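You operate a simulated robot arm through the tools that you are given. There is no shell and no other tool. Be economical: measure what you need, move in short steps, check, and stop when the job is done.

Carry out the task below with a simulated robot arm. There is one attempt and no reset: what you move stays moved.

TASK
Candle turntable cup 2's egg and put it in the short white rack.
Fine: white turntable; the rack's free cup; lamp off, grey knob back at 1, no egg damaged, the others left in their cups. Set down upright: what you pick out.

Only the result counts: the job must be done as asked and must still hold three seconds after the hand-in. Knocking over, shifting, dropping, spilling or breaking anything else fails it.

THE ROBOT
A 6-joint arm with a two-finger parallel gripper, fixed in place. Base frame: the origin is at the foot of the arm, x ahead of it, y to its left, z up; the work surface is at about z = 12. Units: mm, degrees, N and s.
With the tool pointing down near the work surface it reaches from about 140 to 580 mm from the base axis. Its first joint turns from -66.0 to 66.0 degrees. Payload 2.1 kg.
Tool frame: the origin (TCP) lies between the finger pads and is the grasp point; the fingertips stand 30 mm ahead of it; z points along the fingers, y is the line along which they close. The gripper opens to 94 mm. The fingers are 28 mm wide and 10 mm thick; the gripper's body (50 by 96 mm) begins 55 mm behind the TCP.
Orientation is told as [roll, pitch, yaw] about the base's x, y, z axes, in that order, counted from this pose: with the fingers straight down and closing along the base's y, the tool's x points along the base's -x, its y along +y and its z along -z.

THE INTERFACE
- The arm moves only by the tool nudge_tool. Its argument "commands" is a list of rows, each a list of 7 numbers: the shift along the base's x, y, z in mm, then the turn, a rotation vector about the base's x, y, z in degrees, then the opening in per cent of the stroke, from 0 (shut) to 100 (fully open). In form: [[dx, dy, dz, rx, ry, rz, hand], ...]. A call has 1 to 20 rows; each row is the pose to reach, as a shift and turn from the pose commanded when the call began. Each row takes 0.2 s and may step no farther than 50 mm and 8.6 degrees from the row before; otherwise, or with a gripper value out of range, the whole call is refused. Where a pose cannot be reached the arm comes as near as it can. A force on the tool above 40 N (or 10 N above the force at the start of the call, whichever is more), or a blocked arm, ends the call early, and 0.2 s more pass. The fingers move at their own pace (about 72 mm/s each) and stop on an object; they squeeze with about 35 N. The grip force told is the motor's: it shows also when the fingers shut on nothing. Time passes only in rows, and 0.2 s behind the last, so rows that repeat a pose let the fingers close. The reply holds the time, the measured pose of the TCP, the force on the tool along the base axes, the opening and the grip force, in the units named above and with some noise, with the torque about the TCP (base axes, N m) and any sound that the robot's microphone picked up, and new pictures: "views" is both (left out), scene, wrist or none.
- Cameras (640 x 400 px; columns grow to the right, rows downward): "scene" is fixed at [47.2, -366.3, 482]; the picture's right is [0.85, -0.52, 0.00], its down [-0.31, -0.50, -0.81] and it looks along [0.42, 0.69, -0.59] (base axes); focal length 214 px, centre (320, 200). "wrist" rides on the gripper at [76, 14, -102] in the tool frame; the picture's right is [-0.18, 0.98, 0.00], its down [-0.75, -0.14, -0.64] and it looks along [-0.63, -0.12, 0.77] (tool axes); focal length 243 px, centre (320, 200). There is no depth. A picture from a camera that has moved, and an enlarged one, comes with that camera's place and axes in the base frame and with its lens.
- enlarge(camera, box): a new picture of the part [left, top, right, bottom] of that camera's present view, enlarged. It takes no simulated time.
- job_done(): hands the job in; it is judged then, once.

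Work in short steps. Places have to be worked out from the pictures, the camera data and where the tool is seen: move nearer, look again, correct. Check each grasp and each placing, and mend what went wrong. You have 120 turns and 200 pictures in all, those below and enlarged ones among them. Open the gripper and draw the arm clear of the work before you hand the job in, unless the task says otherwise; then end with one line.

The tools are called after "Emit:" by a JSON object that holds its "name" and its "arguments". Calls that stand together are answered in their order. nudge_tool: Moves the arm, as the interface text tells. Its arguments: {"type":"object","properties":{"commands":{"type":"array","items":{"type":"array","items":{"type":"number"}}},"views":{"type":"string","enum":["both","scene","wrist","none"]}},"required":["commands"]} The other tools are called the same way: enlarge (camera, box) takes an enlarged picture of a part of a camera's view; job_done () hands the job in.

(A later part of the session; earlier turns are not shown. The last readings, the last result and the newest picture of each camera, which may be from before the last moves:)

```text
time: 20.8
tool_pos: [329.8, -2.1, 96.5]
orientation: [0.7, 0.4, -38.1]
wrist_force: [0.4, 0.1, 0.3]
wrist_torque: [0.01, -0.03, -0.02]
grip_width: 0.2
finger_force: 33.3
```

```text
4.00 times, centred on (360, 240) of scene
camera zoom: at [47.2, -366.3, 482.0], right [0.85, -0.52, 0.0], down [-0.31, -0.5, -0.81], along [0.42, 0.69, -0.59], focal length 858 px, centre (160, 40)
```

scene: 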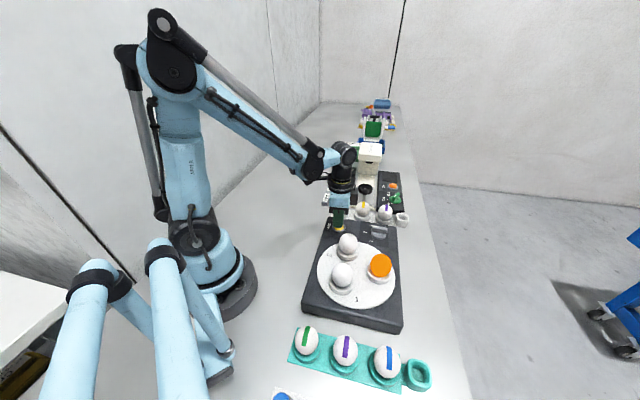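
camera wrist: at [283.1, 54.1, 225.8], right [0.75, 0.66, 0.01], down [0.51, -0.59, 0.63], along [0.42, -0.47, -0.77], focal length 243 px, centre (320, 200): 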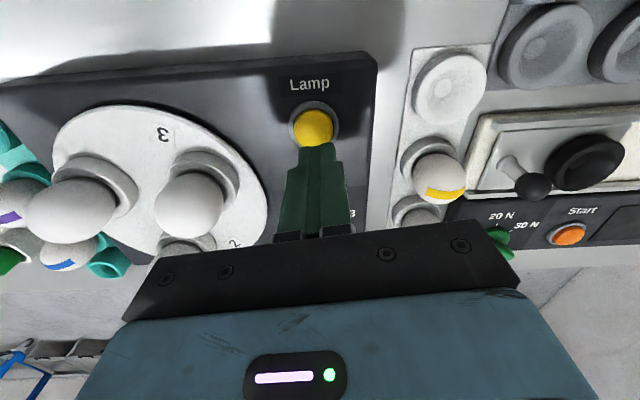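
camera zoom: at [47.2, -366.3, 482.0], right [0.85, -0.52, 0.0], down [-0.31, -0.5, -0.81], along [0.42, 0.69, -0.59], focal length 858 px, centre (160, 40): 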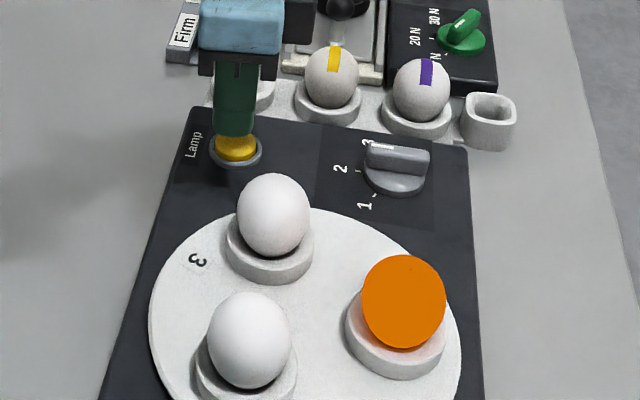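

It latches on. I let it shine another 2 s, then press again to switch off and lift.

Emit:
{"name": "nudge_tool", "arguments": {"commands": [[0, 0, 0, 0, 0, 0, 0], [0, 0, 0, 0, 0, 0, 0], [0, 0, 0, 0, 0, 0, 0], [0, 0, 0, 0, 0, 0, 0], [0, 0, 0, 0, 0, 0, 0], [0, 0, 0, 0, 0, 0, 0], [0, 0, 0, 0, 0, 0, 0], [0, 0, 0, 0, 0, 0, 0], [0, 0, 0, 0, 0, 0, 0], [0, 0, 0, 0, 0, 0, 0], [0, 0, -5, 0, 0, 0, 0], [0, 0, -8, 0, 0, 0, 0], [0, 0, -10, 0, 0, 0, 0], [0, 0, -12, 0, 0, 0, 0], [0, 0, -14, 0, 0, 0, 0], [0, 0, -6, 0, 0, 0, 0], [0, 0, 5, 0, 0, 0, 0], [0, 0, 40, 0, 0, 0, 0]], "views": "none"}}

Emit:
{"name": "enlarge", "arguments": {"camera": "scene", "box": [300, 190, 420, 290]}}

```text
time: 24.6
tool_pos: [330.8, -4.0, 135.4]
orientation: [0.6, 0.4, -38.1]
wrist_force: [0.4, 0.2, -1.2]
wrist_torque: [0.0, 0.02, 0.03]
grip_width: 0.1
finger_force: 33.3
heard: click
```

```text
4.00 times, centred on (360, 240) of scene
camera zoom: at [47.2, -366.3, 482.0], right [0.85, -0.52, 0.0], down [-0.31, -0.5, -0.81], along [0.42, 0.69, -0.59], focal length 858 px, centre (160, 40)
```

zoom: 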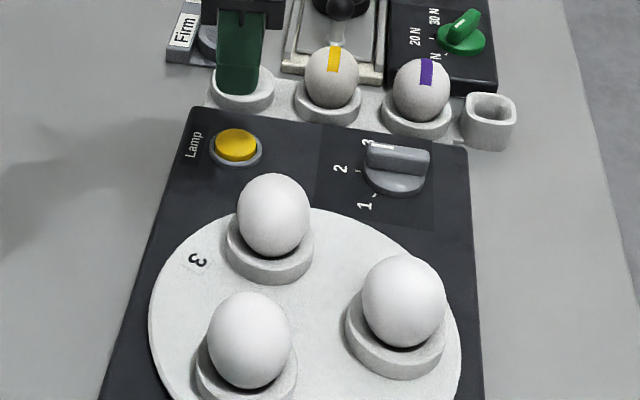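

Lamp is off. Now back to the knob: hover at (407,-83) with opening ~42 mm, yaw -38.

Emit:
{"name": "nudge_tool", "arguments": {"commands": [[25, -25, 40, 0, 0, 0, 30], [50, -50, 40, 0, 0, 0, 45], [76.5, -79, 20, 0, 0, 0, 45], [76.5, -79, 0, 0, 0, 0, 45], [76.5, -79, -20, 0, 0, 0, 45]], "views": "wrist"}}

Emit:
{"name": "enlarge", "arguments": {"camera": "wrist", "box": [220, 50, 420, 230]}}

```text
refused: row 1 steps farther than a row can; nothing moved
```

```text
2.22 times, centred on (320, 140) of wrist
camera zoom: at [277.0, 52.4, 237.1], right [0.75, 0.66, 0.01], down [0.51, -0.59, 0.63], along [0.42, -0.47, -0.77], focal length 539 px, centre (320, 333)
```

zoom: 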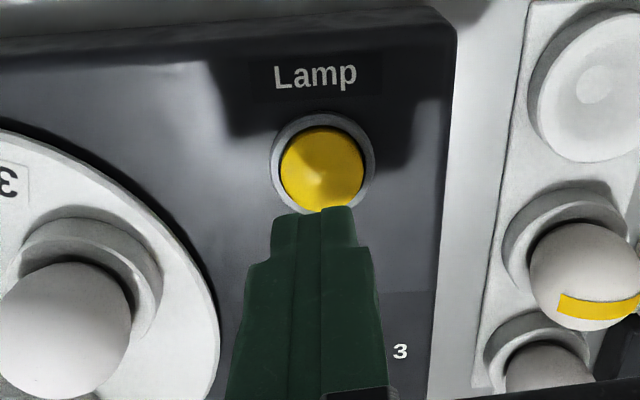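

Step too long; split it up.

Emit:
{"name": "nudge_tool", "arguments": {"commands": [[5, -5, 40, 0, 0, 0, 30], [28, -30, 40, 0, 0, 0, 45], [52, -55, 35, 0, 0, 0, 45], [76.5, -79, 20, 0, 0, 0, 45], [76.5, -79, 0, 0, 0, 0, 45], [76.5, -79, -20, 0, 0, 0, 45]], "views": "none"}}

Emit:
{"name": "enlarge", "arguments": {"camera": "wrist", "box": [220, 50, 420, 230]}}

```text
time: 25.9
tool_pos: [405.6, -80.1, 114.6]
orientation: [0.7, 0.5, -38.0]
wrist_force: [-0.4, 0.2, -0.2]
wrist_torque: [0.01, -0.01, 0.0]
grip_width: 42.5
finger_force: 0.1
```

```text
2.22 times, centred on (320, 140) of wrist
camera zoom: at [352.6, -24.9, 216.0], right [0.75, 0.66, 0.01], down [0.51, -0.59, 0.63], along [0.42, -0.47, -0.77], focal length 539 px, centre (320, 333)
```

zoom: 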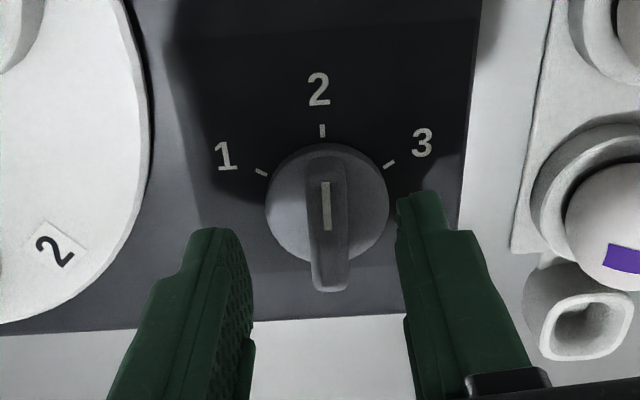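

Lever is ~2 mm right; correct, descend to TCP z≈89 and close.

Emit:
{"name": "nudge_tool", "arguments": {"commands": [[1.5, 1, -10, 0, 0, 0, 45], [1.5, 1, -20, 0, 0, 0, 40], [1.5, 1, -25, 0, 0, 0, 30], [1.5, 1, -25, 0, 0, 0, 20], [1.5, 1, -25, 0, 0, 0, 10], [1.5, 1, -25, 0, 0, 0, 0], [1.5, 1, -25, 0, 0, 0, 0]], "views": "none"}}

Emit:
{"name": "enlarge", "arguments": {"camera": "wrist", "box": [220, 50, 420, 230]}}

```text
time: 27.6
tool_pos: [406.3, -80.6, 90.1]
orientation: [0.6, 0.5, -38.2]
wrist_force: [-3.1, -3.3, -5.7]
wrist_torque: [-0.2, 0.39, -0.07]
grip_width: 12.1
finger_force: 45.0
```

```text
2.22 times, centred on (320, 140) of wrist
camera zoom: at [354.1, -24.0, 192.4], right [0.75, 0.66, 0.01], down [0.51, -0.59, 0.63], along [0.42, -0.47, -0.77], focal length 539 px, centre (320, 333)
```

zoom: 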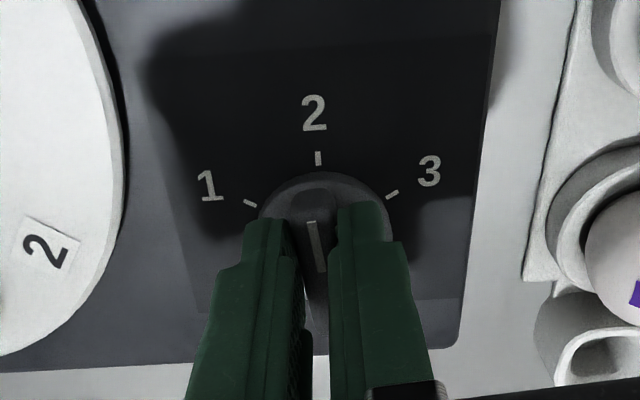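

Gripped; the lever leads the fingers by ~6°, so the "1" position should correspond to yaw ≈14. Turn +52° with the small centre drift seen before.

Emit:
{"name": "nudge_tool", "arguments": {"commands": [[0, 0, 0, 0, 0, 5, 0], [0, 0, 0, 0, 0, 10, 0], [0, -0.5, 0, 0, 0, 15, 0], [0, -1, 0, 0, 0, 20, 0], [0, -1.5, 0, 0, 0, 25, 0], [0, -2, 0, 0, 0, 30, 0], [0, -2.5, 0, 0, 0, 35, 0], [0, -3, 0, 0, 0, 40, 0], [0, -3.5, 0, 0, 0, 45, 0]], "views": "none"}}

Emit:
{"name": "enlarge", "arguments": {"camera": "scene", "box": [300, 210, 420, 310]}}

Emit:
{"name": "enlarge", "arguments": {"camera": "wrist", "box": [220, 50, 420, 230]}}

```text
time: 29.6
tool_pos: [405.5, -86.1, 90.6]
orientation: [0.5, 0.9, 7.0]
wrist_force: [-27.2, -14.5, -5.9]
wrist_torque: [-0.44, -0.27, -0.07]
grip_width: 12.0
finger_force: 44.8
```

```text
4.00 times, centred on (360, 260) of scene
camera zoom: at [47.2, -366.3, 482.0], right [0.85, -0.52, 0.0], down [-0.31, -0.5, -0.81], along [0.42, 0.69, -0.59], focal length 858 px, centre (160, -40)
```

zoom: 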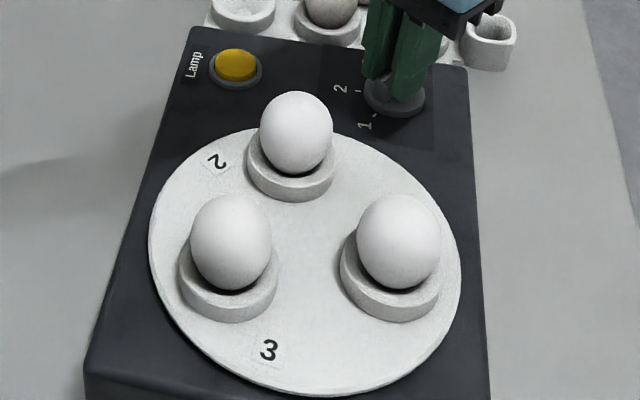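

```text
2.22 times, centred on (320, 140) of wrist
camera zoom: at [328.6, -81.6, 193.0], right [0.06, 1.0, 0.01], down [0.77, -0.05, 0.63], along [0.63, -0.04, -0.78], focal length 539 px, centre (320, 333)
```

zoom: 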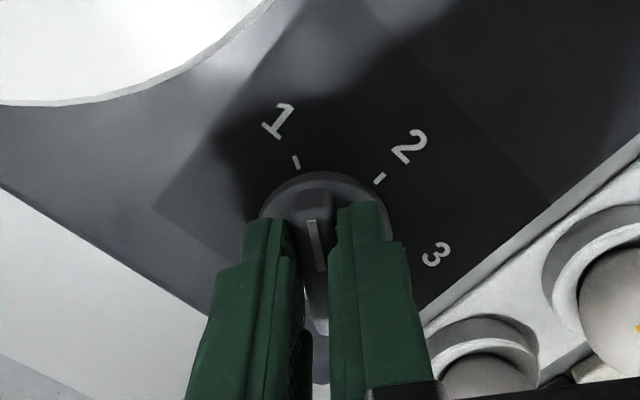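

About 9° of knob remains. Relieve the side load and turn on.

Emit:
{"name": "nudge_tool", "arguments": {"commands": [[-1.5, -0.8, 0, 0, 0, 0, 0], [-1.5, -0.8, 0, 0, 0, 3, 0], [-1.5, -1, 0, 0, 0, 6, 0], [-1.5, -1, 0, 0, 0, 9, 0]], "views": "none"}}

Emit:
{"name": "enlarge", "arguments": {"camera": "scene", "box": [300, 210, 420, 310]}}

```text
time: 30.6
tool_pos: [405.8, -86.4, 90.7]
orientation: [0.4, 0.4, 15.9]
wrist_force: [-6.0, -13.2, 8.0]
wrist_torque: [-0.61, 0.26, -0.09]
grip_width: 12.1
finger_force: 44.8
```

```text
4.00 times, centred on (360, 260) of scene
camera zoom: at [47.2, -366.3, 482.1], right [0.85, -0.52, 0.0], down [-0.31, -0.5, -0.81], along [0.42, 0.69, -0.59], focal length 858 px, centre (160, -40)
```

zoom: 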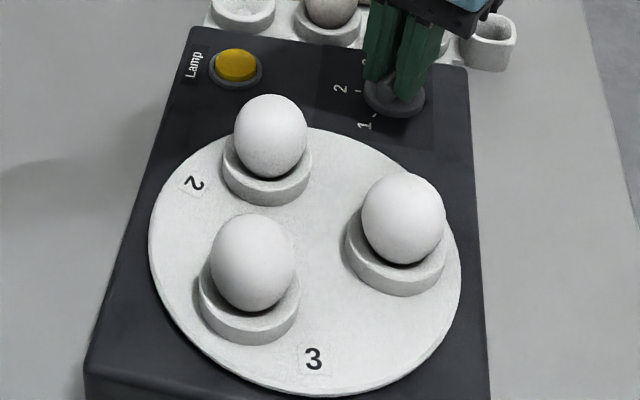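

Disc is back at the starting position. Release and lift, then verify.

Emit:
{"name": "nudge_tool", "arguments": {"commands": [[0, 0, 0, 0, 0, -1, 0], [0, 0, 0, 0, 0, -1, 30], [0, 0, 0, 0, 0, -1, 45], [0, 0, 30, 0, 0, -1, 45], [0, 0, 70, 0, 0, -1, 45], [-5, 0, 110, 0, 0, -1, 45], [-5, 0, 110, 0, 0, -1, 45]], "views": "wrist"}}

Emit:
{"name": "enlarge", "arguments": {"camera": "scene", "box": [300, 210, 420, 310]}}

Emit:
{"name": "enlarge", "arguments": {"camera": "wrist", "box": [270, 50, 370, 150]}}

```text
time: 32.1
tool_pos: [400.6, -84.9, 200.8]
orientation: [0.6, 0.5, 14.9]
wrist_force: [-0.8, 0.5, -0.3]
wrist_torque: [0.03, 0.01, 0.02]
grip_width: 42.1
finger_force: 0.0
camera wrist: at [322.7, -92.4, 302.9], right [-0.07, 1.0, 0.01], down [0.77, 0.05, 0.63], along [0.63, 0.06, -0.77], focal length 243 px, centre (320, 200)
```

wrist: 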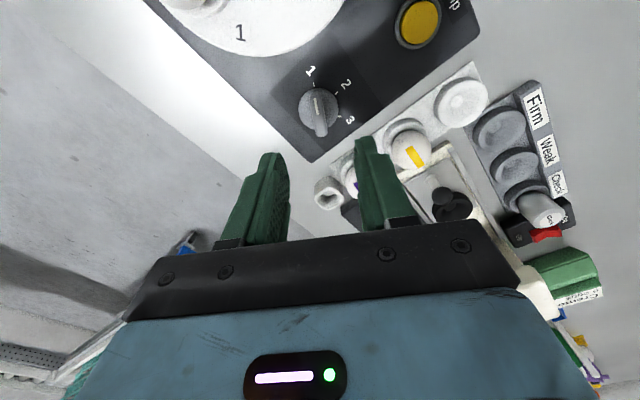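

```text
4.00 times, centred on (360, 260) of scene
camera zoom: at [47.2, -366.3, 482.0], right [0.85, -0.52, 0.0], down [-0.31, -0.5, -0.81], along [0.42, 0.69, -0.59], focal length 858 px, centre (160, -40)
```

zoom: 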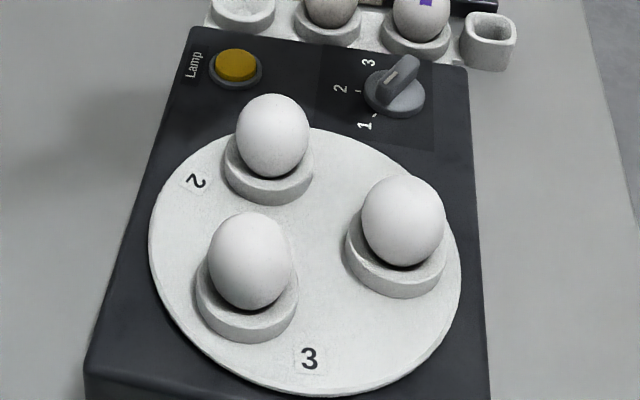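

```text
4.00 times, centred on (320, 100) of wrist
camera zoom: at [322.7, -92.4, 302.9], right [-0.07, 1.0, 0.01], down [0.77, 0.05, 0.63], along [0.63, 0.06, -0.77], focal length 970 px, centre (320, 600)
```

zoom: 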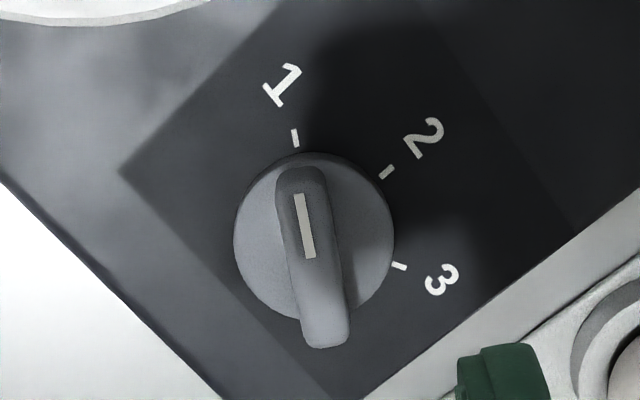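

Knob is back at 1, lamp off. Now go above cup 2's egg (~(291,-94)) at yaw -50 to refine its position.

Emit:
{"name": "nudge_tool", "arguments": {"commands": [[-14, -1, 0, 0, 0, -8.2, 60], [-28, -2, 0, 0, 0, -16.4, 70], [-42, -3, 0, 0, 0, -24.6, 75], [-56, -4, 0, 0, 0, -32.8, 75], [-70, -6, 0, 0, 0, -41, 75], [-84, -7, 0, 0, 0, -49.2, 75], [-98, -8, 0, 0, 0, -57.4, 75], [-109, -9, 0, 0, 0, -65, 75], [-109, -9, 0, 0, 0, -65, 75]]}}

Emit:
{"name": "enlarge", "arguments": {"camera": "wrist", "box": [240, 40, 400, 160]}}

```text
time: 34.1
tool_pos: [292.0, -94.0, 199.4]
orientation: [0.7, 0.5, -50.2]
wrist_force: [-0.3, -1.2, -0.8]
wrist_torque: [-0.02, -0.02, 0.0]
grip_width: 70.5
finger_force: 0.1
camera wrist: at [251.0, -27.8, 301.5], right [0.87, 0.49, 0.01], down [0.37, -0.68, 0.63], along [0.32, -0.55, -0.77], focal length 243 px, centre (320, 200)
```

scene: 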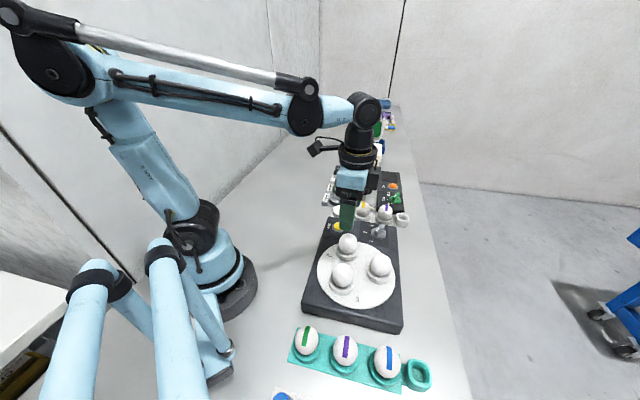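
wrist: 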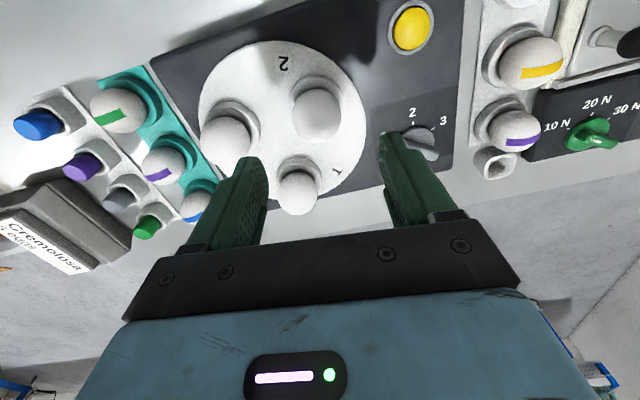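

```text
3.33 times, centred on (320, 100) of wrist
camera zoom: at [251.0, -27.8, 301.5], right [0.87, 0.49, 0.01], down [0.37, -0.68, 0.63], along [0.32, -0.55, -0.77], focal length 809 px, centre (320, 533)
```

zoom: 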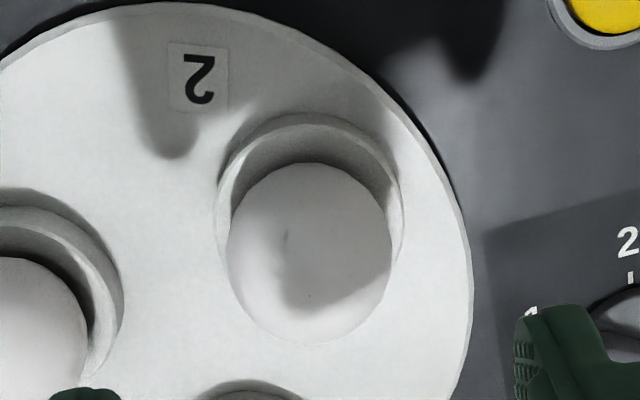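

Triangulating both views: egg centre ≈ (290,-96.6,90), diameter ~46, cup rim ~z 70. Descend with correction to TCP z≈112 and look.

Emit:
{"name": "nudge_tool", "arguments": {"commands": [[-2.2, -2.6, -30, 0, 0, 0, 75], [-2.2, -2.6, -60, 0, 0, 0, 75], [-2.2, -2.6, -80, 0, 0, 0, 75], [-2.2, -2.6, -87, 0, 0, 0, 75], [-2.2, -2.6, -87, 0, 0, 0, 75]], "views": "wrist"}}

Emit:
{"name": "enlarge", "arguments": {"camera": "scene", "box": [300, 200, 400, 280]}}

Emit:
{"name": "enlarge", "arguments": {"camera": "wrist", "box": [220, 80, 420, 240]}}

```text
time: 35.4
tool_pos: [289.2, -95.2, 114.2]
orientation: [0.8, 0.6, -50.1]
wrist_force: [-1.0, -0.3, 0.0]
wrist_torque: [-0.01, 0.0, -0.01]
grip_width: 70.6
finger_force: 0.1
camera wrist: at [249.7, -30.4, 215.6], right [0.87, 0.49, 0.01], down [0.37, -0.68, 0.63], along [0.32, -0.55, -0.77], focal length 243 px, centre (320, 200)
```

wrist: 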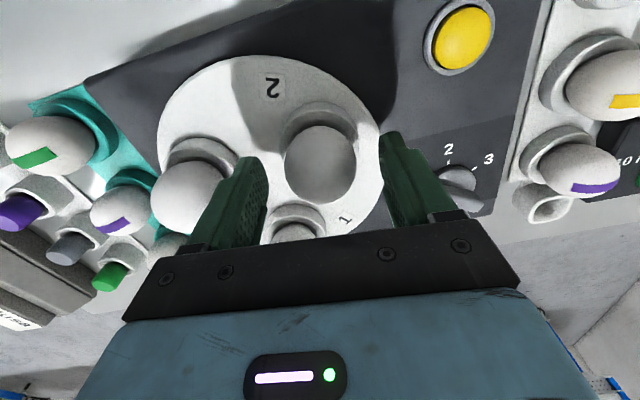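

```text
5.00 times, centred on (350, 240) of scene
camera zoom: at [47.2, -366.3, 482.0], right [0.85, -0.52, 0.0], down [-0.31, -0.5, -0.81], along [0.42, 0.69, -0.59], focal length 1072 px, centre (170, 0)
```

zoom: 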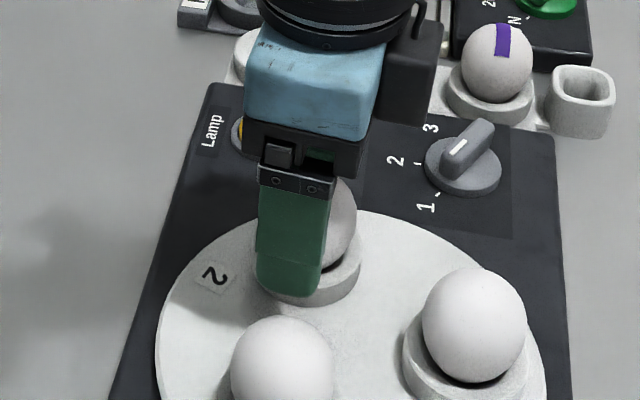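

```text
2.50 times, centred on (320, 160) of wrist
camera zoom: at [249.7, -30.4, 215.6], right [0.87, 0.49, 0.01], down [0.37, -0.68, 0.63], along [0.32, -0.55, -0.77], focal length 606 px, centre (320, 300)
```

zoom: 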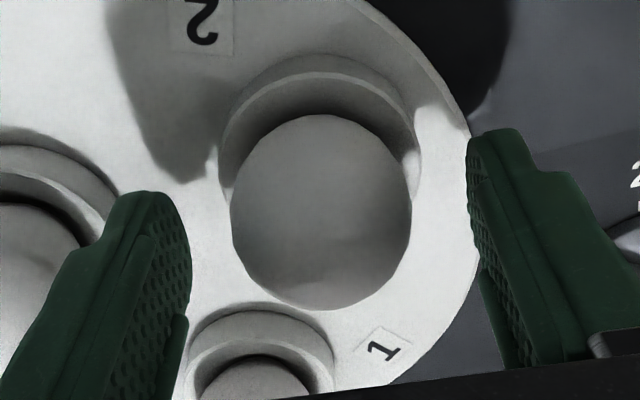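

Egg is centred between the fingers. Descend 10 mm and close gently in stages, watching the grip force.

Emit:
{"name": "nudge_tool", "arguments": {"commands": [[0, 0, -5, 0, 0, 0, 75], [0, 0, -9, 0, 0, 0, 75], [0, 0, -9, 0, 0, 0, 65], [0, 0, -9, 0, 0, 0, 58], [0, 0, -9, 0, 0, 0, 54], [0, 0, -9, 0, 0, 0, 54]], "views": "none"}}

Emit:
{"name": "enlarge", "arguments": {"camera": "wrist", "box": [220, 80, 420, 240]}}

```text
time: 36.8
tool_pos: [289.3, -97.0, 104.8]
orientation: [0.7, 0.4, -50.1]
wrist_force: [0.5, 0.2, -0.2]
wrist_torque: [0.0, -0.02, -0.03]
grip_width: 50.8
finger_force: 0.1
```

```text
2.50 times, centred on (320, 160) of wrist
camera zoom: at [249.1, -30.6, 206.3], right [0.87, 0.49, 0.01], down [0.37, -0.68, 0.63], along [0.32, -0.55, -0.77], focal length 606 px, centre (320, 300)
```

zoom: 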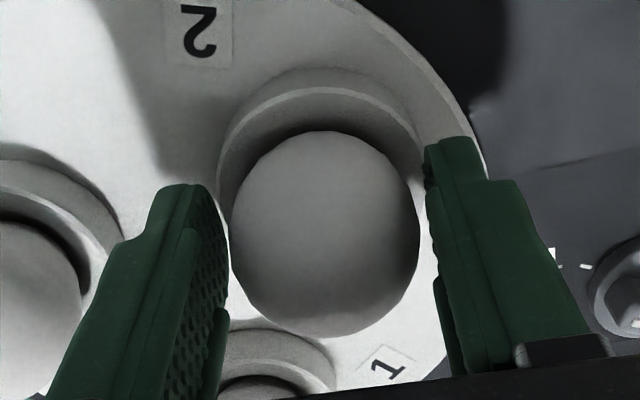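

No contact yet at 51 mm; continue closing in 1–2% steps.

Emit:
{"name": "nudge_tool", "arguments": {"commands": [[0, 0, 0, 0, 0, 0, 52], [0, 0, 0, 0, 0, 0, 50], [0, 0, 0, 0, 0, 0, 49], [0, 0, 0, 0, 0, 0, 48], [0, 0, 0, 0, 0, 0, 47]], "views": "none"}}

```text
time: 38.0
tool_pos: [288.2, -96.1, 104.3]
orientation: [0.7, 0.6, -50.1]
wrist_force: [0.8, 1.1, 0.1]
wrist_torque: [0.0, -0.05, 0.01]
grip_width: 44.5
finger_force: 0.4
```

Still barely touching (0.4 N at 44.5 mm); go on.

Emit:
{"name": "nudge_tool", "arguments": {"commands": [[0, 0, 0, 0, 0, 0, 46], [0, 0, 0, 0, 0, 0, 45], [0, 0, 0, 0, 0, 0, 45]], "views": "none"}}

Emit:
{"name": "enlarge", "arguments": {"camera": "wrist", "box": [220, 80, 420, 240]}}

```text
time: 38.8
tool_pos: [287.6, -96.6, 104.9]
orientation: [0.6, 0.4, -50.1]
wrist_force: [-1.0, 0.8, 0.0]
wrist_torque: [0.04, -0.02, -0.02]
grip_width: 43.4
finger_force: 8.5
```

```text
2.50 times, centred on (320, 160) of wrist
camera zoom: at [249.1, -30.6, 206.3], right [0.87, 0.49, 0.01], down [0.37, -0.68, 0.63], along [0.32, -0.55, -0.77], focal length 606 px, centre (320, 300)
```

zoom: 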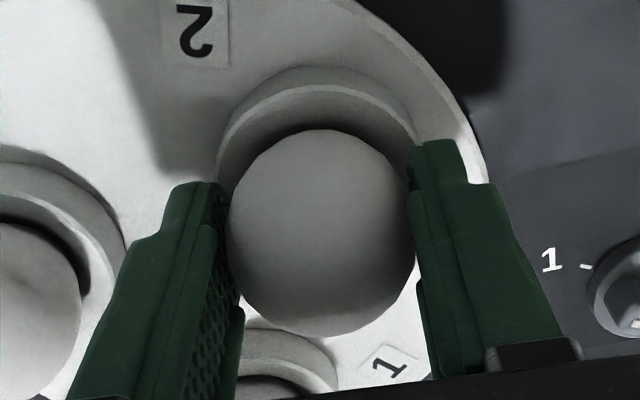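

Grip force is proportional: 8.5 N now, enough for a ~60 g egg. Tighten a hair and lift slowly 15 mm to check.

Emit:
{"name": "nudge_tool", "arguments": {"commands": [[0, 0, 0, 0, 0, 0, 44.6], [0, 0, 3, 0, 0, 0, 44.6], [0, 0, 8, 0, 0, 0, 44.6], [0, 0, 15, 0, 0, 0, 44.6], [0, 0, 15, 0, 0, 0, 44.6]], "views": "none"}}

Emit:
{"name": "enlarge", "arguments": {"camera": "wrist", "box": [220, 80, 420, 240]}}

Emit:
{"name": "enlarge", "arguments": {"camera": "scene", "box": [300, 200, 400, 280]}}

```text
time: 40.0
tool_pos: [288.4, -95.2, 119.6]
orientation: [0.8, 0.5, -50.1]
wrist_force: [1.3, 0.4, 0.8]
wrist_torque: [0.04, 0.01, -0.01]
grip_width: 43.5
finger_force: 9.0
```

```text
2.50 times, centred on (320, 160) of wrist
camera zoom: at [249.6, -30.0, 222.0], right [0.87, 0.49, 0.01], down [0.37, -0.68, 0.63], along [0.32, -0.55, -0.77], focal length 606 px, centre (320, 300)
```

zoom: 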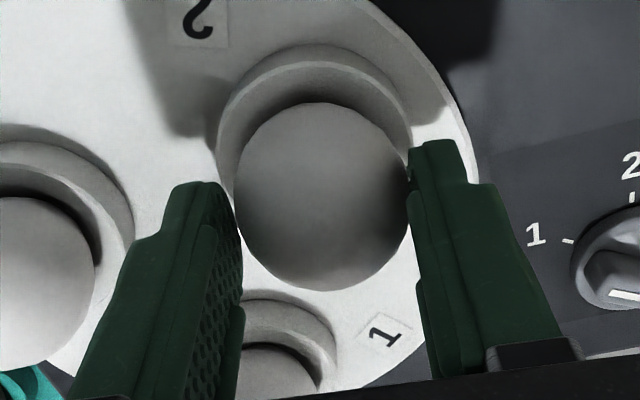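

```text
5.00 times, centred on (350, 240) of scene
camera zoom: at [47.2, -366.3, 482.0], right [0.85, -0.52, 0.0], down [-0.31, -0.5, -0.81], along [0.42, 0.69, -0.59], focal length 1072 px, centre (170, 0)
```

zoom: 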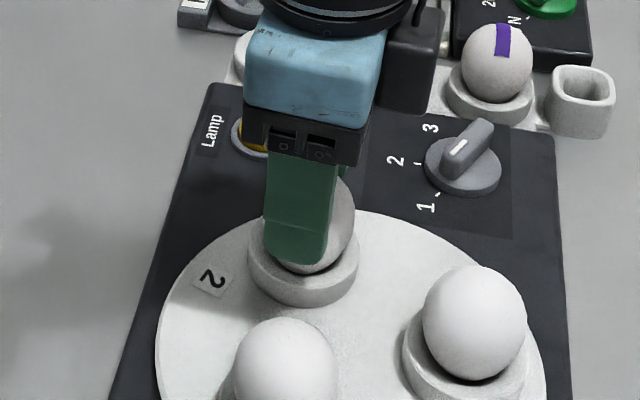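

The egg stayed behind: fingers slid up it. Go back down 15 mm and grip a little harder (in steps).

Emit:
{"name": "nudge_tool", "arguments": {"commands": [[0, 0, 0, 0, 0, 0, 52], [0, 0, -8, 0, 0, 0, 52], [0, 0, -16, 0, 0, 0, 52], [0, 0, -16, 0, 0, 0, 47], [0, 0, -16, 0, 0, 0, 45], [0, 0, -16, 0, 0, 0, 43], [0, 0, -16, 0, 0, 0, 43]], "views": "none"}}

Emit:
{"name": "enlarge", "arguments": {"camera": "wrist", "box": [220, 80, 420, 240]}}

```text
time: 41.5
tool_pos: [288.6, -96.1, 103.8]
orientation: [0.8, 0.5, -50.2]
wrist_force: [0.9, 2.3, 0.4]
wrist_torque: [0.1, -0.02, 0.01]
grip_width: 42.9
finger_force: 9.1
```

```text
2.50 times, centred on (320, 160) of wrist
camera zoom: at [249.5, -30.9, 205.7], right [0.87, 0.49, 0.01], down [0.37, -0.68, 0.63], along [0.32, -0.55, -0.77], focal length 606 px, centre (320, 300)
```

zoom: 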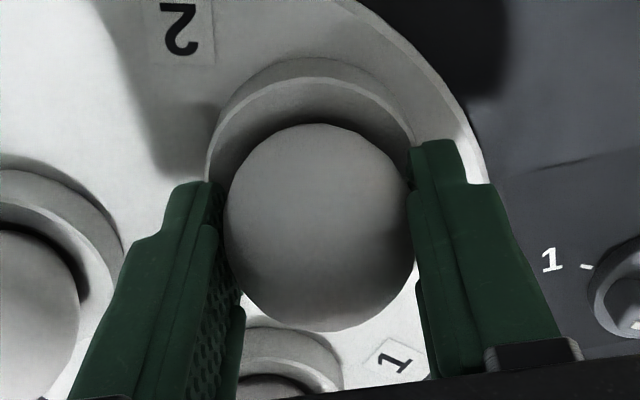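

Still only 9 N; tighten further.

Emit:
{"name": "nudge_tool", "arguments": {"commands": [[0, 0, 0, 0, 0, 0, 42], [0, 0, 0, 0, 0, 0, 41], [0, 0, 0, 0, 0, 0, 41]], "views": "none"}}

Emit:
{"name": "enlarge", "arguments": {"camera": "scene", "box": [300, 200, 400, 280]}}

```text
time: 42.4
tool_pos: [289.7, -96.5, 104.2]
orientation: [0.7, 0.5, -50.1]
wrist_force: [-0.4, 3.1, 1.6]
wrist_torque: [0.09, -0.02, 0.0]
grip_width: 43.0
finger_force: 9.2
```

```text
5.00 times, centred on (350, 240) of scene
camera zoom: at [47.2, -366.3, 482.1], right [0.85, -0.52, 0.0], down [-0.31, -0.5, -0.81], along [0.42, 0.69, -0.59], focal length 1072 px, centre (170, 0)
```

zoom: 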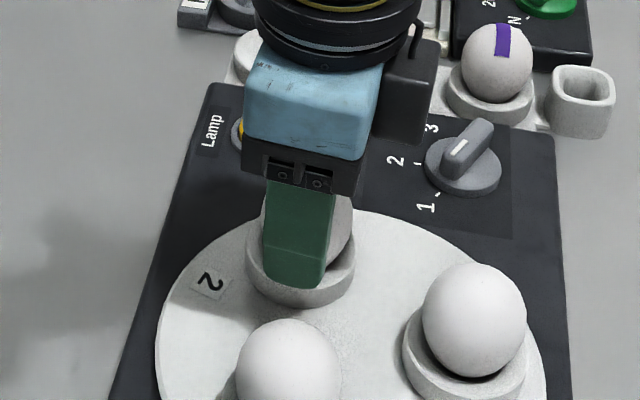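

Force stays at 9 N so far; command a smaller opening in steps to see whether the force builds up.

Emit:
{"name": "nudge_tool", "arguments": {"commands": [[0, 0, 0, 0, 0, 0, 39], [0, 0, 0, 0, 0, 0, 37], [0, 0, 0, 0, 0, 0, 37]], "views": "none"}}

Emit:
{"name": "enlarge", "arguments": {"camera": "wrist", "box": [220, 80, 420, 240]}}

```text
time: 43.1
tool_pos: [289.5, -96.9, 103.6]
orientation: [0.7, 0.5, -50.0]
wrist_force: [1.3, 2.6, 2.5]
wrist_torque: [0.08, -0.01, 0.04]
grip_width: 43.0
finger_force: 9.2
```

```text
2.50 times, centred on (320, 160) of wrist
camera zoom: at [249.5, -30.9, 205.7], right [0.87, 0.49, 0.01], down [0.37, -0.68, 0.63], along [0.32, -0.55, -0.77], focal length 606 px, centre (320, 300)
```

zoom: 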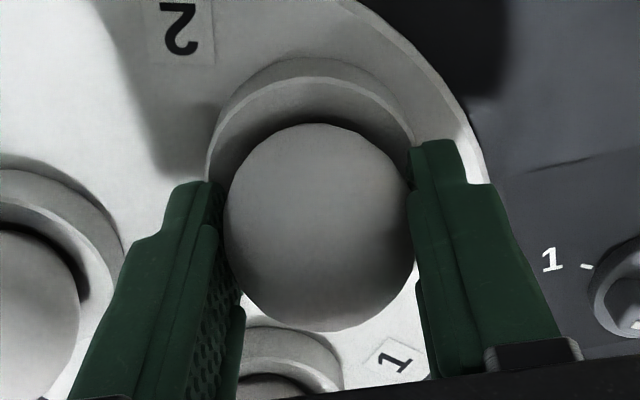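

Force remains 9.2 N. Try a slow small lift to see if it now holds.

Emit:
{"name": "nudge_tool", "arguments": {"commands": [[0, 0, 1, 0, 0, 0, 37], [0, 0, 2, 0, 0, 0, 37], [0, 0, 3, 0, 0, 0, 37], [0, 0, 4, 0, 0, 0, 37], [0, 0, 5, 0, 0, 0, 37], [0, 0, 6, 0, 0, 0, 37]], "views": "none"}}

Emit:
{"name": "enlarge", "arguments": {"camera": "wrist", "box": [220, 80, 420, 240]}}

```text
time: 44.5
tool_pos: [289.1, -97.0, 108.6]
orientation: [0.7, 0.4, -50.1]
wrist_force: [-0.4, 0.0, -0.1]
wrist_torque: [0.01, 0.01, 0.01]
grip_width: 43.0
finger_force: 9.3
```

```text
2.50 times, centred on (320, 160) of wrist
camera zoom: at [249.3, -30.9, 211.3], right [0.87, 0.49, 0.01], down [0.37, -0.68, 0.63], along [0.32, -0.55, -0.77], focal length 606 px, centre (320, 300)
```

zoom: 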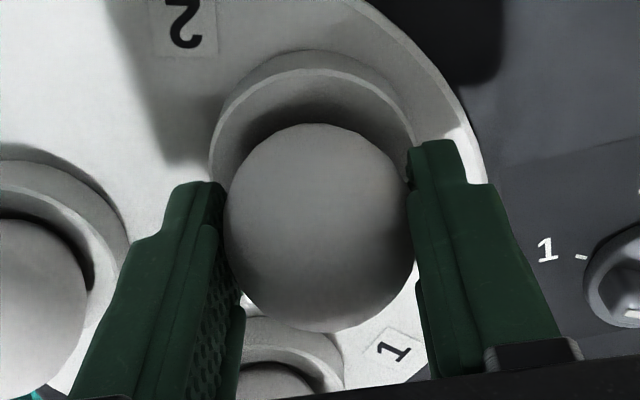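

It holds now (egg unchanged in the wrist view while the disc recedes). Lift gently further.

Emit:
{"name": "nudge_tool", "arguments": {"commands": [[0, 0, 3, 0, 0, 0, 37], [0, 0, 7, 0, 0, 0, 37], [0, 0, 13, 0, 0, 0, 37], [0, 0, 20, 0, 0, 0, 37], [0, 0, 28, 0, 0, 0, 37], [0, 0, 36, 0, 0, 0, 37], [0, 0, 44, 0, 0, 0, 37], [0, 0, 50, 0, 0, 0, 37], [0, 0, 54, 0, 0, 0, 37]], "views": "both"}}

Emit:
{"name": "enlarge", "arguments": {"camera": "scene", "box": [300, 180, 420, 280]}}

```text
time: 46.5
tool_pos: [290.2, -96.1, 164.2]
orientation: [0.7, 0.5, -50.0]
wrist_force: [0.4, 0.8, -0.3]
wrist_torque: [0.01, -0.03, -0.02]
grip_width: 43.0
finger_force: 9.0
camera wrist: at [249.7, -30.6, 265.2], right [0.87, 0.49, 0.01], down [0.37, -0.68, 0.63], along [0.32, -0.55, -0.77], focal length 243 px, centre (320, 200)
```

scene: 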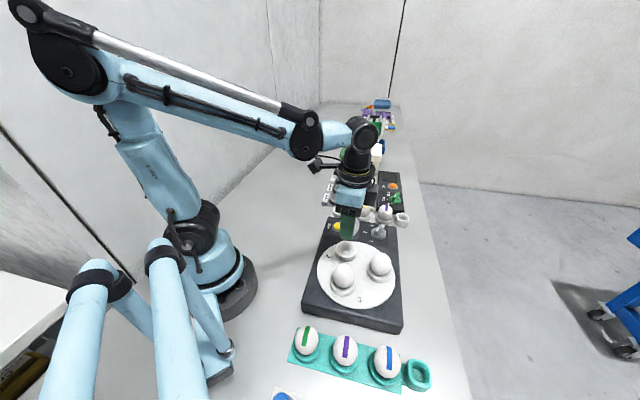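
wrist: 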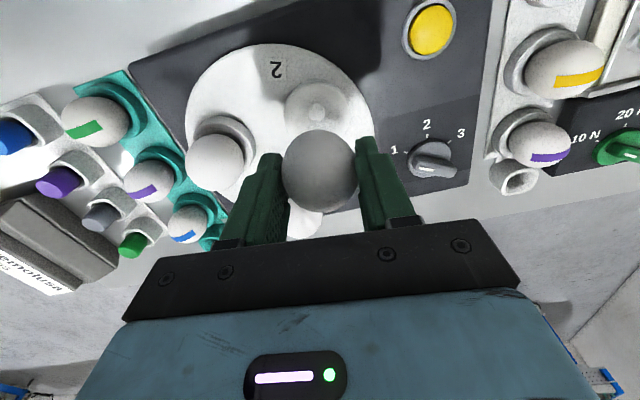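

```text
4.00 times, centred on (360, 230) of scene
camera zoom: at [47.2, -366.3, 482.0], right [0.85, -0.52, 0.0], down [-0.31, -0.5, -0.81], along [0.42, 0.69, -0.59], focal length 858 px, centre (160, 80)
```

zoom: 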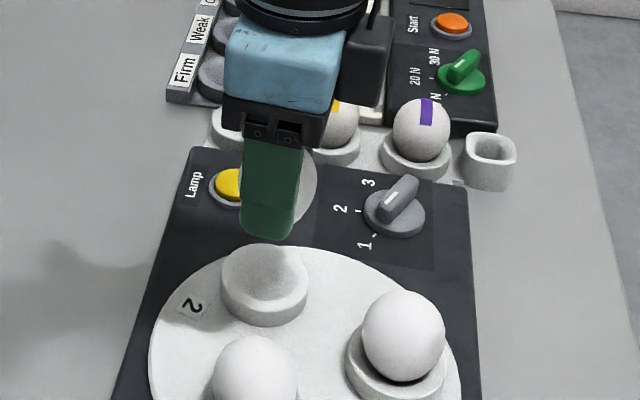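

Egg is in hand. Carry it slowly to above the free rack cup, estimated at (396,74).

Emit:
{"name": "nudge_tool", "arguments": {"commands": [[3, 5, 4, 0, 0, 0, 37], [9, 14, 10, 0, 0, 0, 37], [17, 27, 12, 0, 0, 0, 37], [26, 42, 12, 0, 0, 0, 37], [36, 57, 12, 0, 0, 0, 37], [46, 73, 12, 0, 0, 0, 37], [56, 89, 12, 0, 0, 0, 37], [66, 105, 12, 0, 0, 0, 37], [76, 121, 12, 0, 0, 0, 37], [85, 136, 12, 0, 0, 0, 37], [93, 149, 12, 0, 0, 0, 37], [99, 159, 12, 0, 0, 0, 37], [103, 166, 12, 0, 0, 0, 37], [106, 170, 12, 0, 0, 0, 37], [106, 170, 12, 0, 0, 0, 37]]}}

Emit:
{"name": "enlarge", "arguments": {"camera": "wrist", "box": [220, 60, 420, 220]}}

Emit:
{"name": "enlarge", "arguments": {"camera": "scene", "box": [300, 150, 420, 250]}}

```text
time: 49.8
tool_pos: [397.5, 74.7, 174.4]
orientation: [0.7, 0.6, -50.1]
wrist_force: [-0.2, 0.2, -0.8]
wrist_torque: [0.03, 0.02, 0.01]
grip_width: 43.1
finger_force: 10.1
camera wrist: at [356.6, 139.2, 276.7], right [0.87, 0.49, 0.01], down [0.37, -0.68, 0.63], along [0.32, -0.55, -0.77], focal length 243 px, centre (320, 200)
```

scene: 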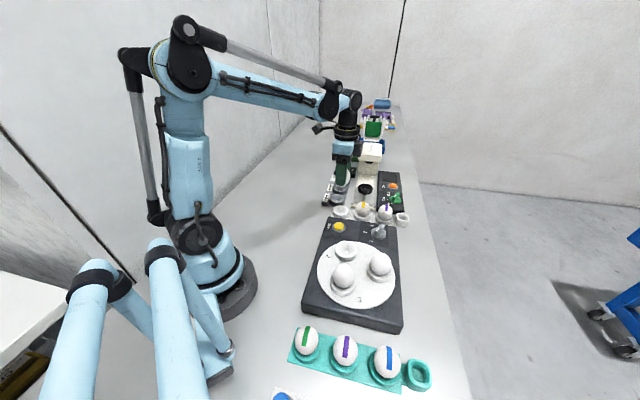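
wrist: 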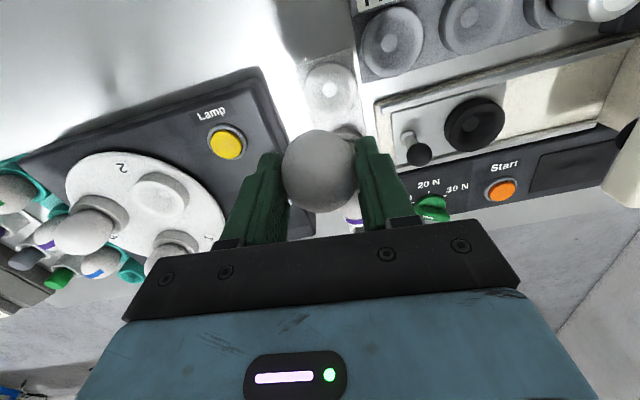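

```text
2.50 times, centred on (320, 140) of wrist
camera zoom: at [356.6, 139.2, 276.7], right [0.87, 0.49, 0.01], down [0.37, -0.68, 0.63], along [0.32, -0.55, -0.77], focal length 606 px, centre (320, 350)
```

zoom: 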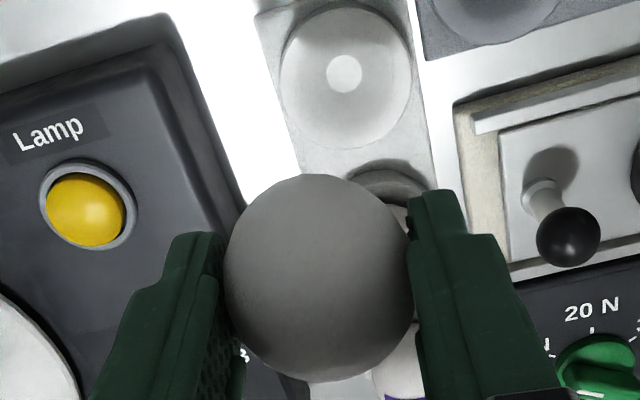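

```text
4.00 times, centred on (360, 200) of scene
camera zoom: at [47.2, -366.3, 482.0], right [0.85, -0.52, 0.0], down [-0.31, -0.5, -0.81], along [0.42, 0.69, -0.59], focal length 858 px, centre (160, 200)
```

zoom: 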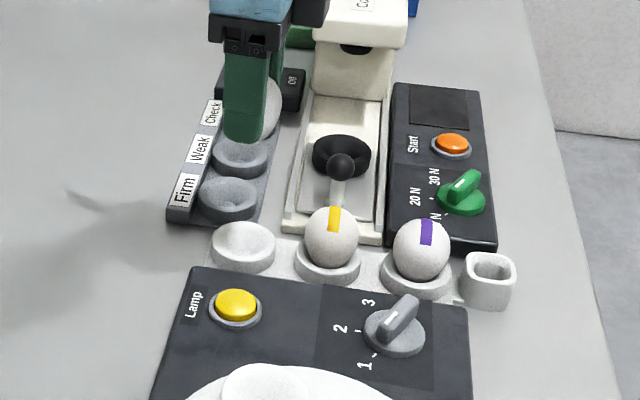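

Free cup triangulates to about (402.7,84), rim z≈22. Shift there and descend to TCP z≈85 to check alignment.

Emit:
{"name": "nudge_tool", "arguments": {"commands": [[2, 4, 0, 0, 0, 0, 37], [5, 9.3, 0, 0, 0, 0, 37], [5, 9.3, -10, 0, 0, 0, 37], [5, 9.3, -22, 0, 0, 0, 37], [5, 9.3, -34, 0, 0, 0, 37], [5, 9.3, -46, 0, 0, 0, 37], [5, 9.3, -58, 0, 0, 0, 37], [5, 9.3, -68, 0, 0, 0, 37], [5, 9.3, -76, 0, 0, 0, 37], [5, 9.3, -82, 0, 0, 0, 37], [5, 9.3, -86, 0, 0, 0, 37], [5, 9.3, -86, 0, 0, 0, 37]], "views": "none"}}

Emit:
{"name": "enlarge", "arguments": {"camera": "wrist", "box": [220, 60, 420, 220]}}

Emit:
{"name": "enlarge", "arguments": {"camera": "scene", "box": [310, 170, 400, 240]}}

```text
time: 52.4
tool_pos: [400.5, 83.5, 89.2]
orientation: [0.6, 0.4, -50.1]
wrist_force: [0.1, 0.4, 0.1]
wrist_torque: [0.01, 0.0, 0.0]
grip_width: 43.0
finger_force: 8.7
```

```text
2.50 times, centred on (320, 140) of wrist
camera zoom: at [361.0, 149.5, 191.7], right [0.87, 0.49, 0.01], down [0.37, -0.68, 0.63], along [0.32, -0.55, -0.77], focal length 606 px, centre (320, 350)
```

zoom: 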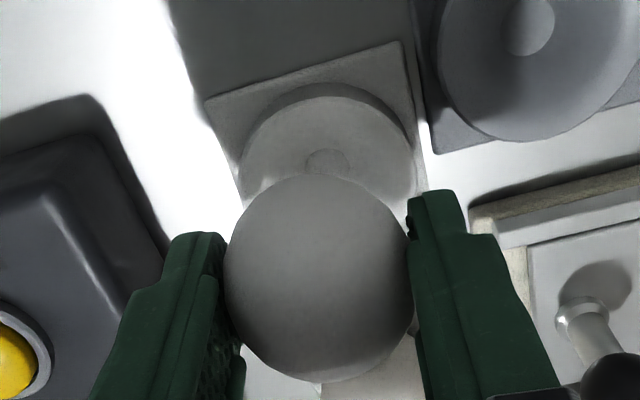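

```text
5.71 times, centred on (355, 205) of scene
camera zoom: at [47.2, -366.3, 482.0], right [0.85, -0.52, 0.0], down [-0.31, -0.5, -0.81], along [0.42, 0.69, -0.59], focal length 1226 px, centre (120, 171)
```

zoom: 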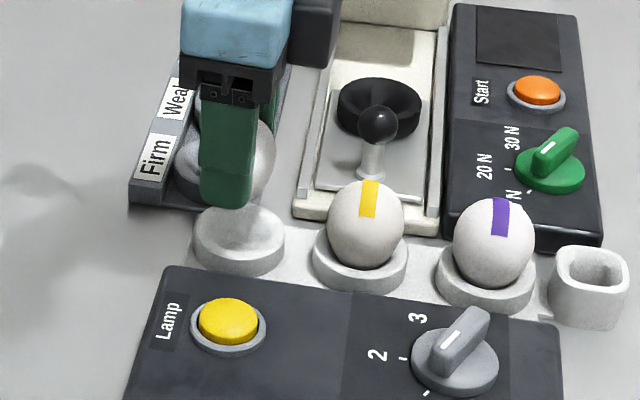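

I want a sharper reading of the cup centre; zoom more in both views.

Emit:
{"name": "enlarge", "arguments": {"camera": "scene", "box": [335, 198, 367, 222]}}

Emit:
{"name": "enlarge", "arguments": {"camera": "wrist", "box": [280, 70, 370, 140]}}

```text
16.00 times, centred on (351, 210) of scene
camera zoom: at [47.2, -366.3, 482.0], right [0.85, -0.52, 0.0], down [-0.31, -0.5, -0.81], along [0.42, 0.69, -0.59], focal length 3432 px, centre (-176, 40)
```

zoom: 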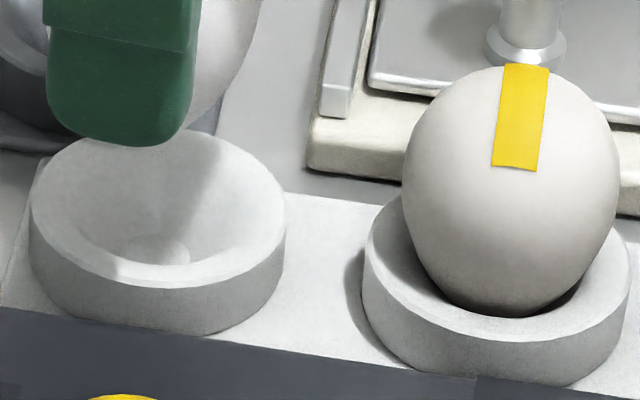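

```text
5.71 times, centred on (325, 105) of wrist
camera zoom: at [361.0, 149.5, 191.7], right [0.87, 0.49, 0.01], down [0.37, -0.68, 0.63], along [0.32, -0.55, -0.77], focal length 1386 px, centre (291, 743)
```

zoom: 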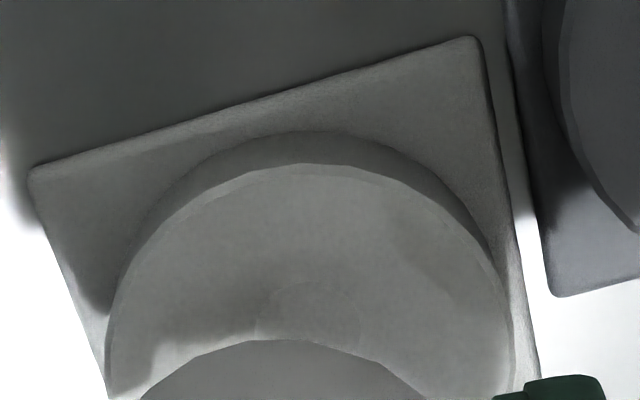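

Combined wrist readings put the cup at ≈(401,86.7). Shift +0.5,+3.2 and descend 12 mm.

Emit:
{"name": "nudge_tool", "arguments": {"commands": [[0.5, 3.2, 0, 0, 0, 0, 37], [0.5, 3.2, -4, 0, 0, 0, 37], [0.5, 3.2, -8, 0, 0, 0, 37], [0.5, 3.2, -12, 0, 0, 0, 37], [0.5, 3.2, -12, 0, 0, 0, 37]], "views": "none"}}

Emit:
{"name": "enlarge", "arguments": {"camera": "wrist", "box": [220, 60, 420, 220]}}

Emit:
{"name": "enlarge", "arguments": {"camera": "scene", "box": [325, 180, 381, 222]}}

```text
time: 53.5
tool_pos: [402.2, 84.9, 76.9]
orientation: [0.7, 0.5, -50.0]
wrist_force: [0.0, 0.4, -0.3]
wrist_torque: [0.03, 0.0, -0.01]
grip_width: 42.8
finger_force: 9.2
```

```text
2.50 times, centred on (320, 140) of wrist
camera zoom: at [361.5, 151.7, 179.0], right [0.87, 0.49, 0.01], down [0.37, -0.68, 0.63], along [0.32, -0.55, -0.77], focal length 606 px, centre (320, 350)
```

zoom: 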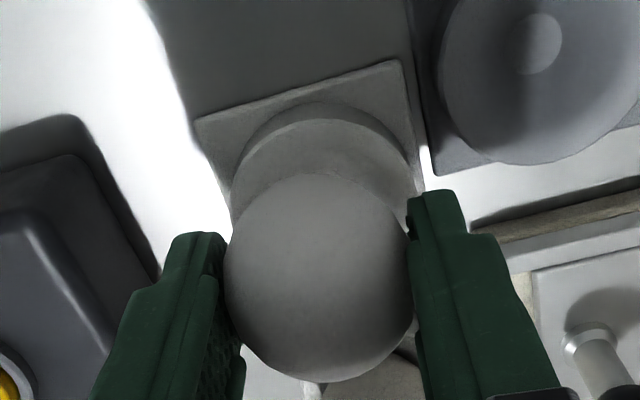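

```text
9.52 times, centred on (353, 201) of scene
camera zoom: at [47.2, -366.3, 482.0], right [0.85, -0.52, 0.0], down [-0.31, -0.5, -0.81], along [0.42, 0.69, -0.59], focal length 2043 px, centre (6, 190)
```

zoom: 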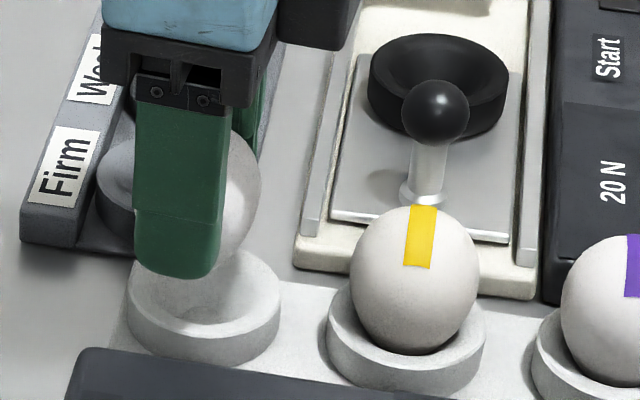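

Alignment within ~2 mm; shift 1.5 mm right and descend 12 mm more (still above the expected seat at TCP ≈58).

Emit:
{"name": "nudge_tool", "arguments": {"commands": [[1.3, 0.7, -3, 0, 0, 0, 37], [1.3, 0.7, -6, 0, 0, 0, 37], [1.3, 0.7, -9, 0, 0, 0, 37], [1.3, 0.7, -12, 0, 0, 0, 37], [1.3, 0.7, -14, 0, 0, 0, 37]], "views": "none"}}

Emit:
{"name": "enlarge", "arguments": {"camera": "wrist", "box": [220, 60, 420, 220]}}

Emit:
{"name": "enlarge", "arguments": {"camera": "scene", "box": [325, 180, 381, 222]}}

```text
time: 54.8
tool_pos: [401.1, 88.3, 64.1]
orientation: [0.6, 0.5, -50.0]
wrist_force: [0.0, 0.1, -0.8]
wrist_torque: [-0.01, -0.01, -0.02]
grip_width: 42.8
finger_force: 9.4
```

```text
2.50 times, centred on (320, 140) of wrist
camera zoom: at [362.5, 152.8, 165.2], right [0.87, 0.49, 0.01], down [0.37, -0.68, 0.63], along [0.32, -0.55, -0.77], focal length 606 px, centre (320, 350)
```

zoom: 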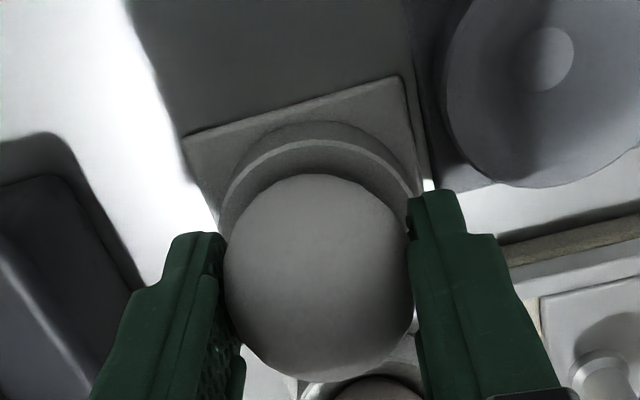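

```text
9.52 times, centred on (353, 201) of scene
camera zoom: at [47.2, -366.3, 482.0], right [0.85, -0.52, 0.0], down [-0.31, -0.5, -0.81], along [0.42, 0.69, -0.59], focal length 2043 px, centre (6, 190)
```

zoom: 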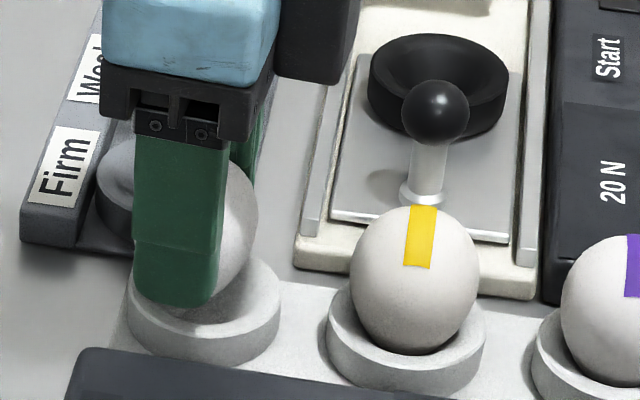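

The picture now matches the seated turntable view almost exactly, so seating is within 1–3 mm. Lower in 1 mm steps, watching force.

Emit:
{"name": "nudge_tool", "arguments": {"commands": [[0, 0, -1, 0, 0, 0, 37], [0, 0, -2, 0, 0, 0, 37], [0, 0, -2, 0, 0, 0, 37]], "views": "none"}}

Emit:
{"name": "enlarge", "arguments": {"camera": "wrist", "box": [220, 60, 420, 220]}}

```text
time: 55.5
tool_pos: [402.1, 86.6, 60.5]
orientation: [0.7, 0.5, -50.1]
wrist_force: [-0.6, 0.0, -0.7]
wrist_torque: [0.0, 0.0, -0.01]
grip_width: 43.0
finger_force: 9.6
```

```text
2.50 times, centred on (320, 140) of wrist
camera zoom: at [362.5, 152.4, 163.3], right [0.87, 0.49, 0.01], down [0.37, -0.68, 0.63], along [0.32, -0.55, -0.77], focal length 606 px, centre (320, 350)
```

zoom: 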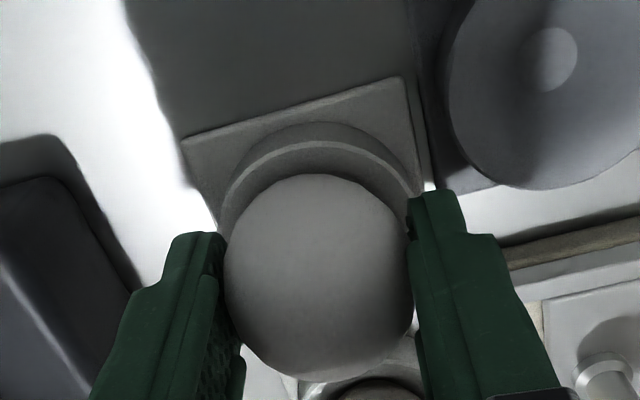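

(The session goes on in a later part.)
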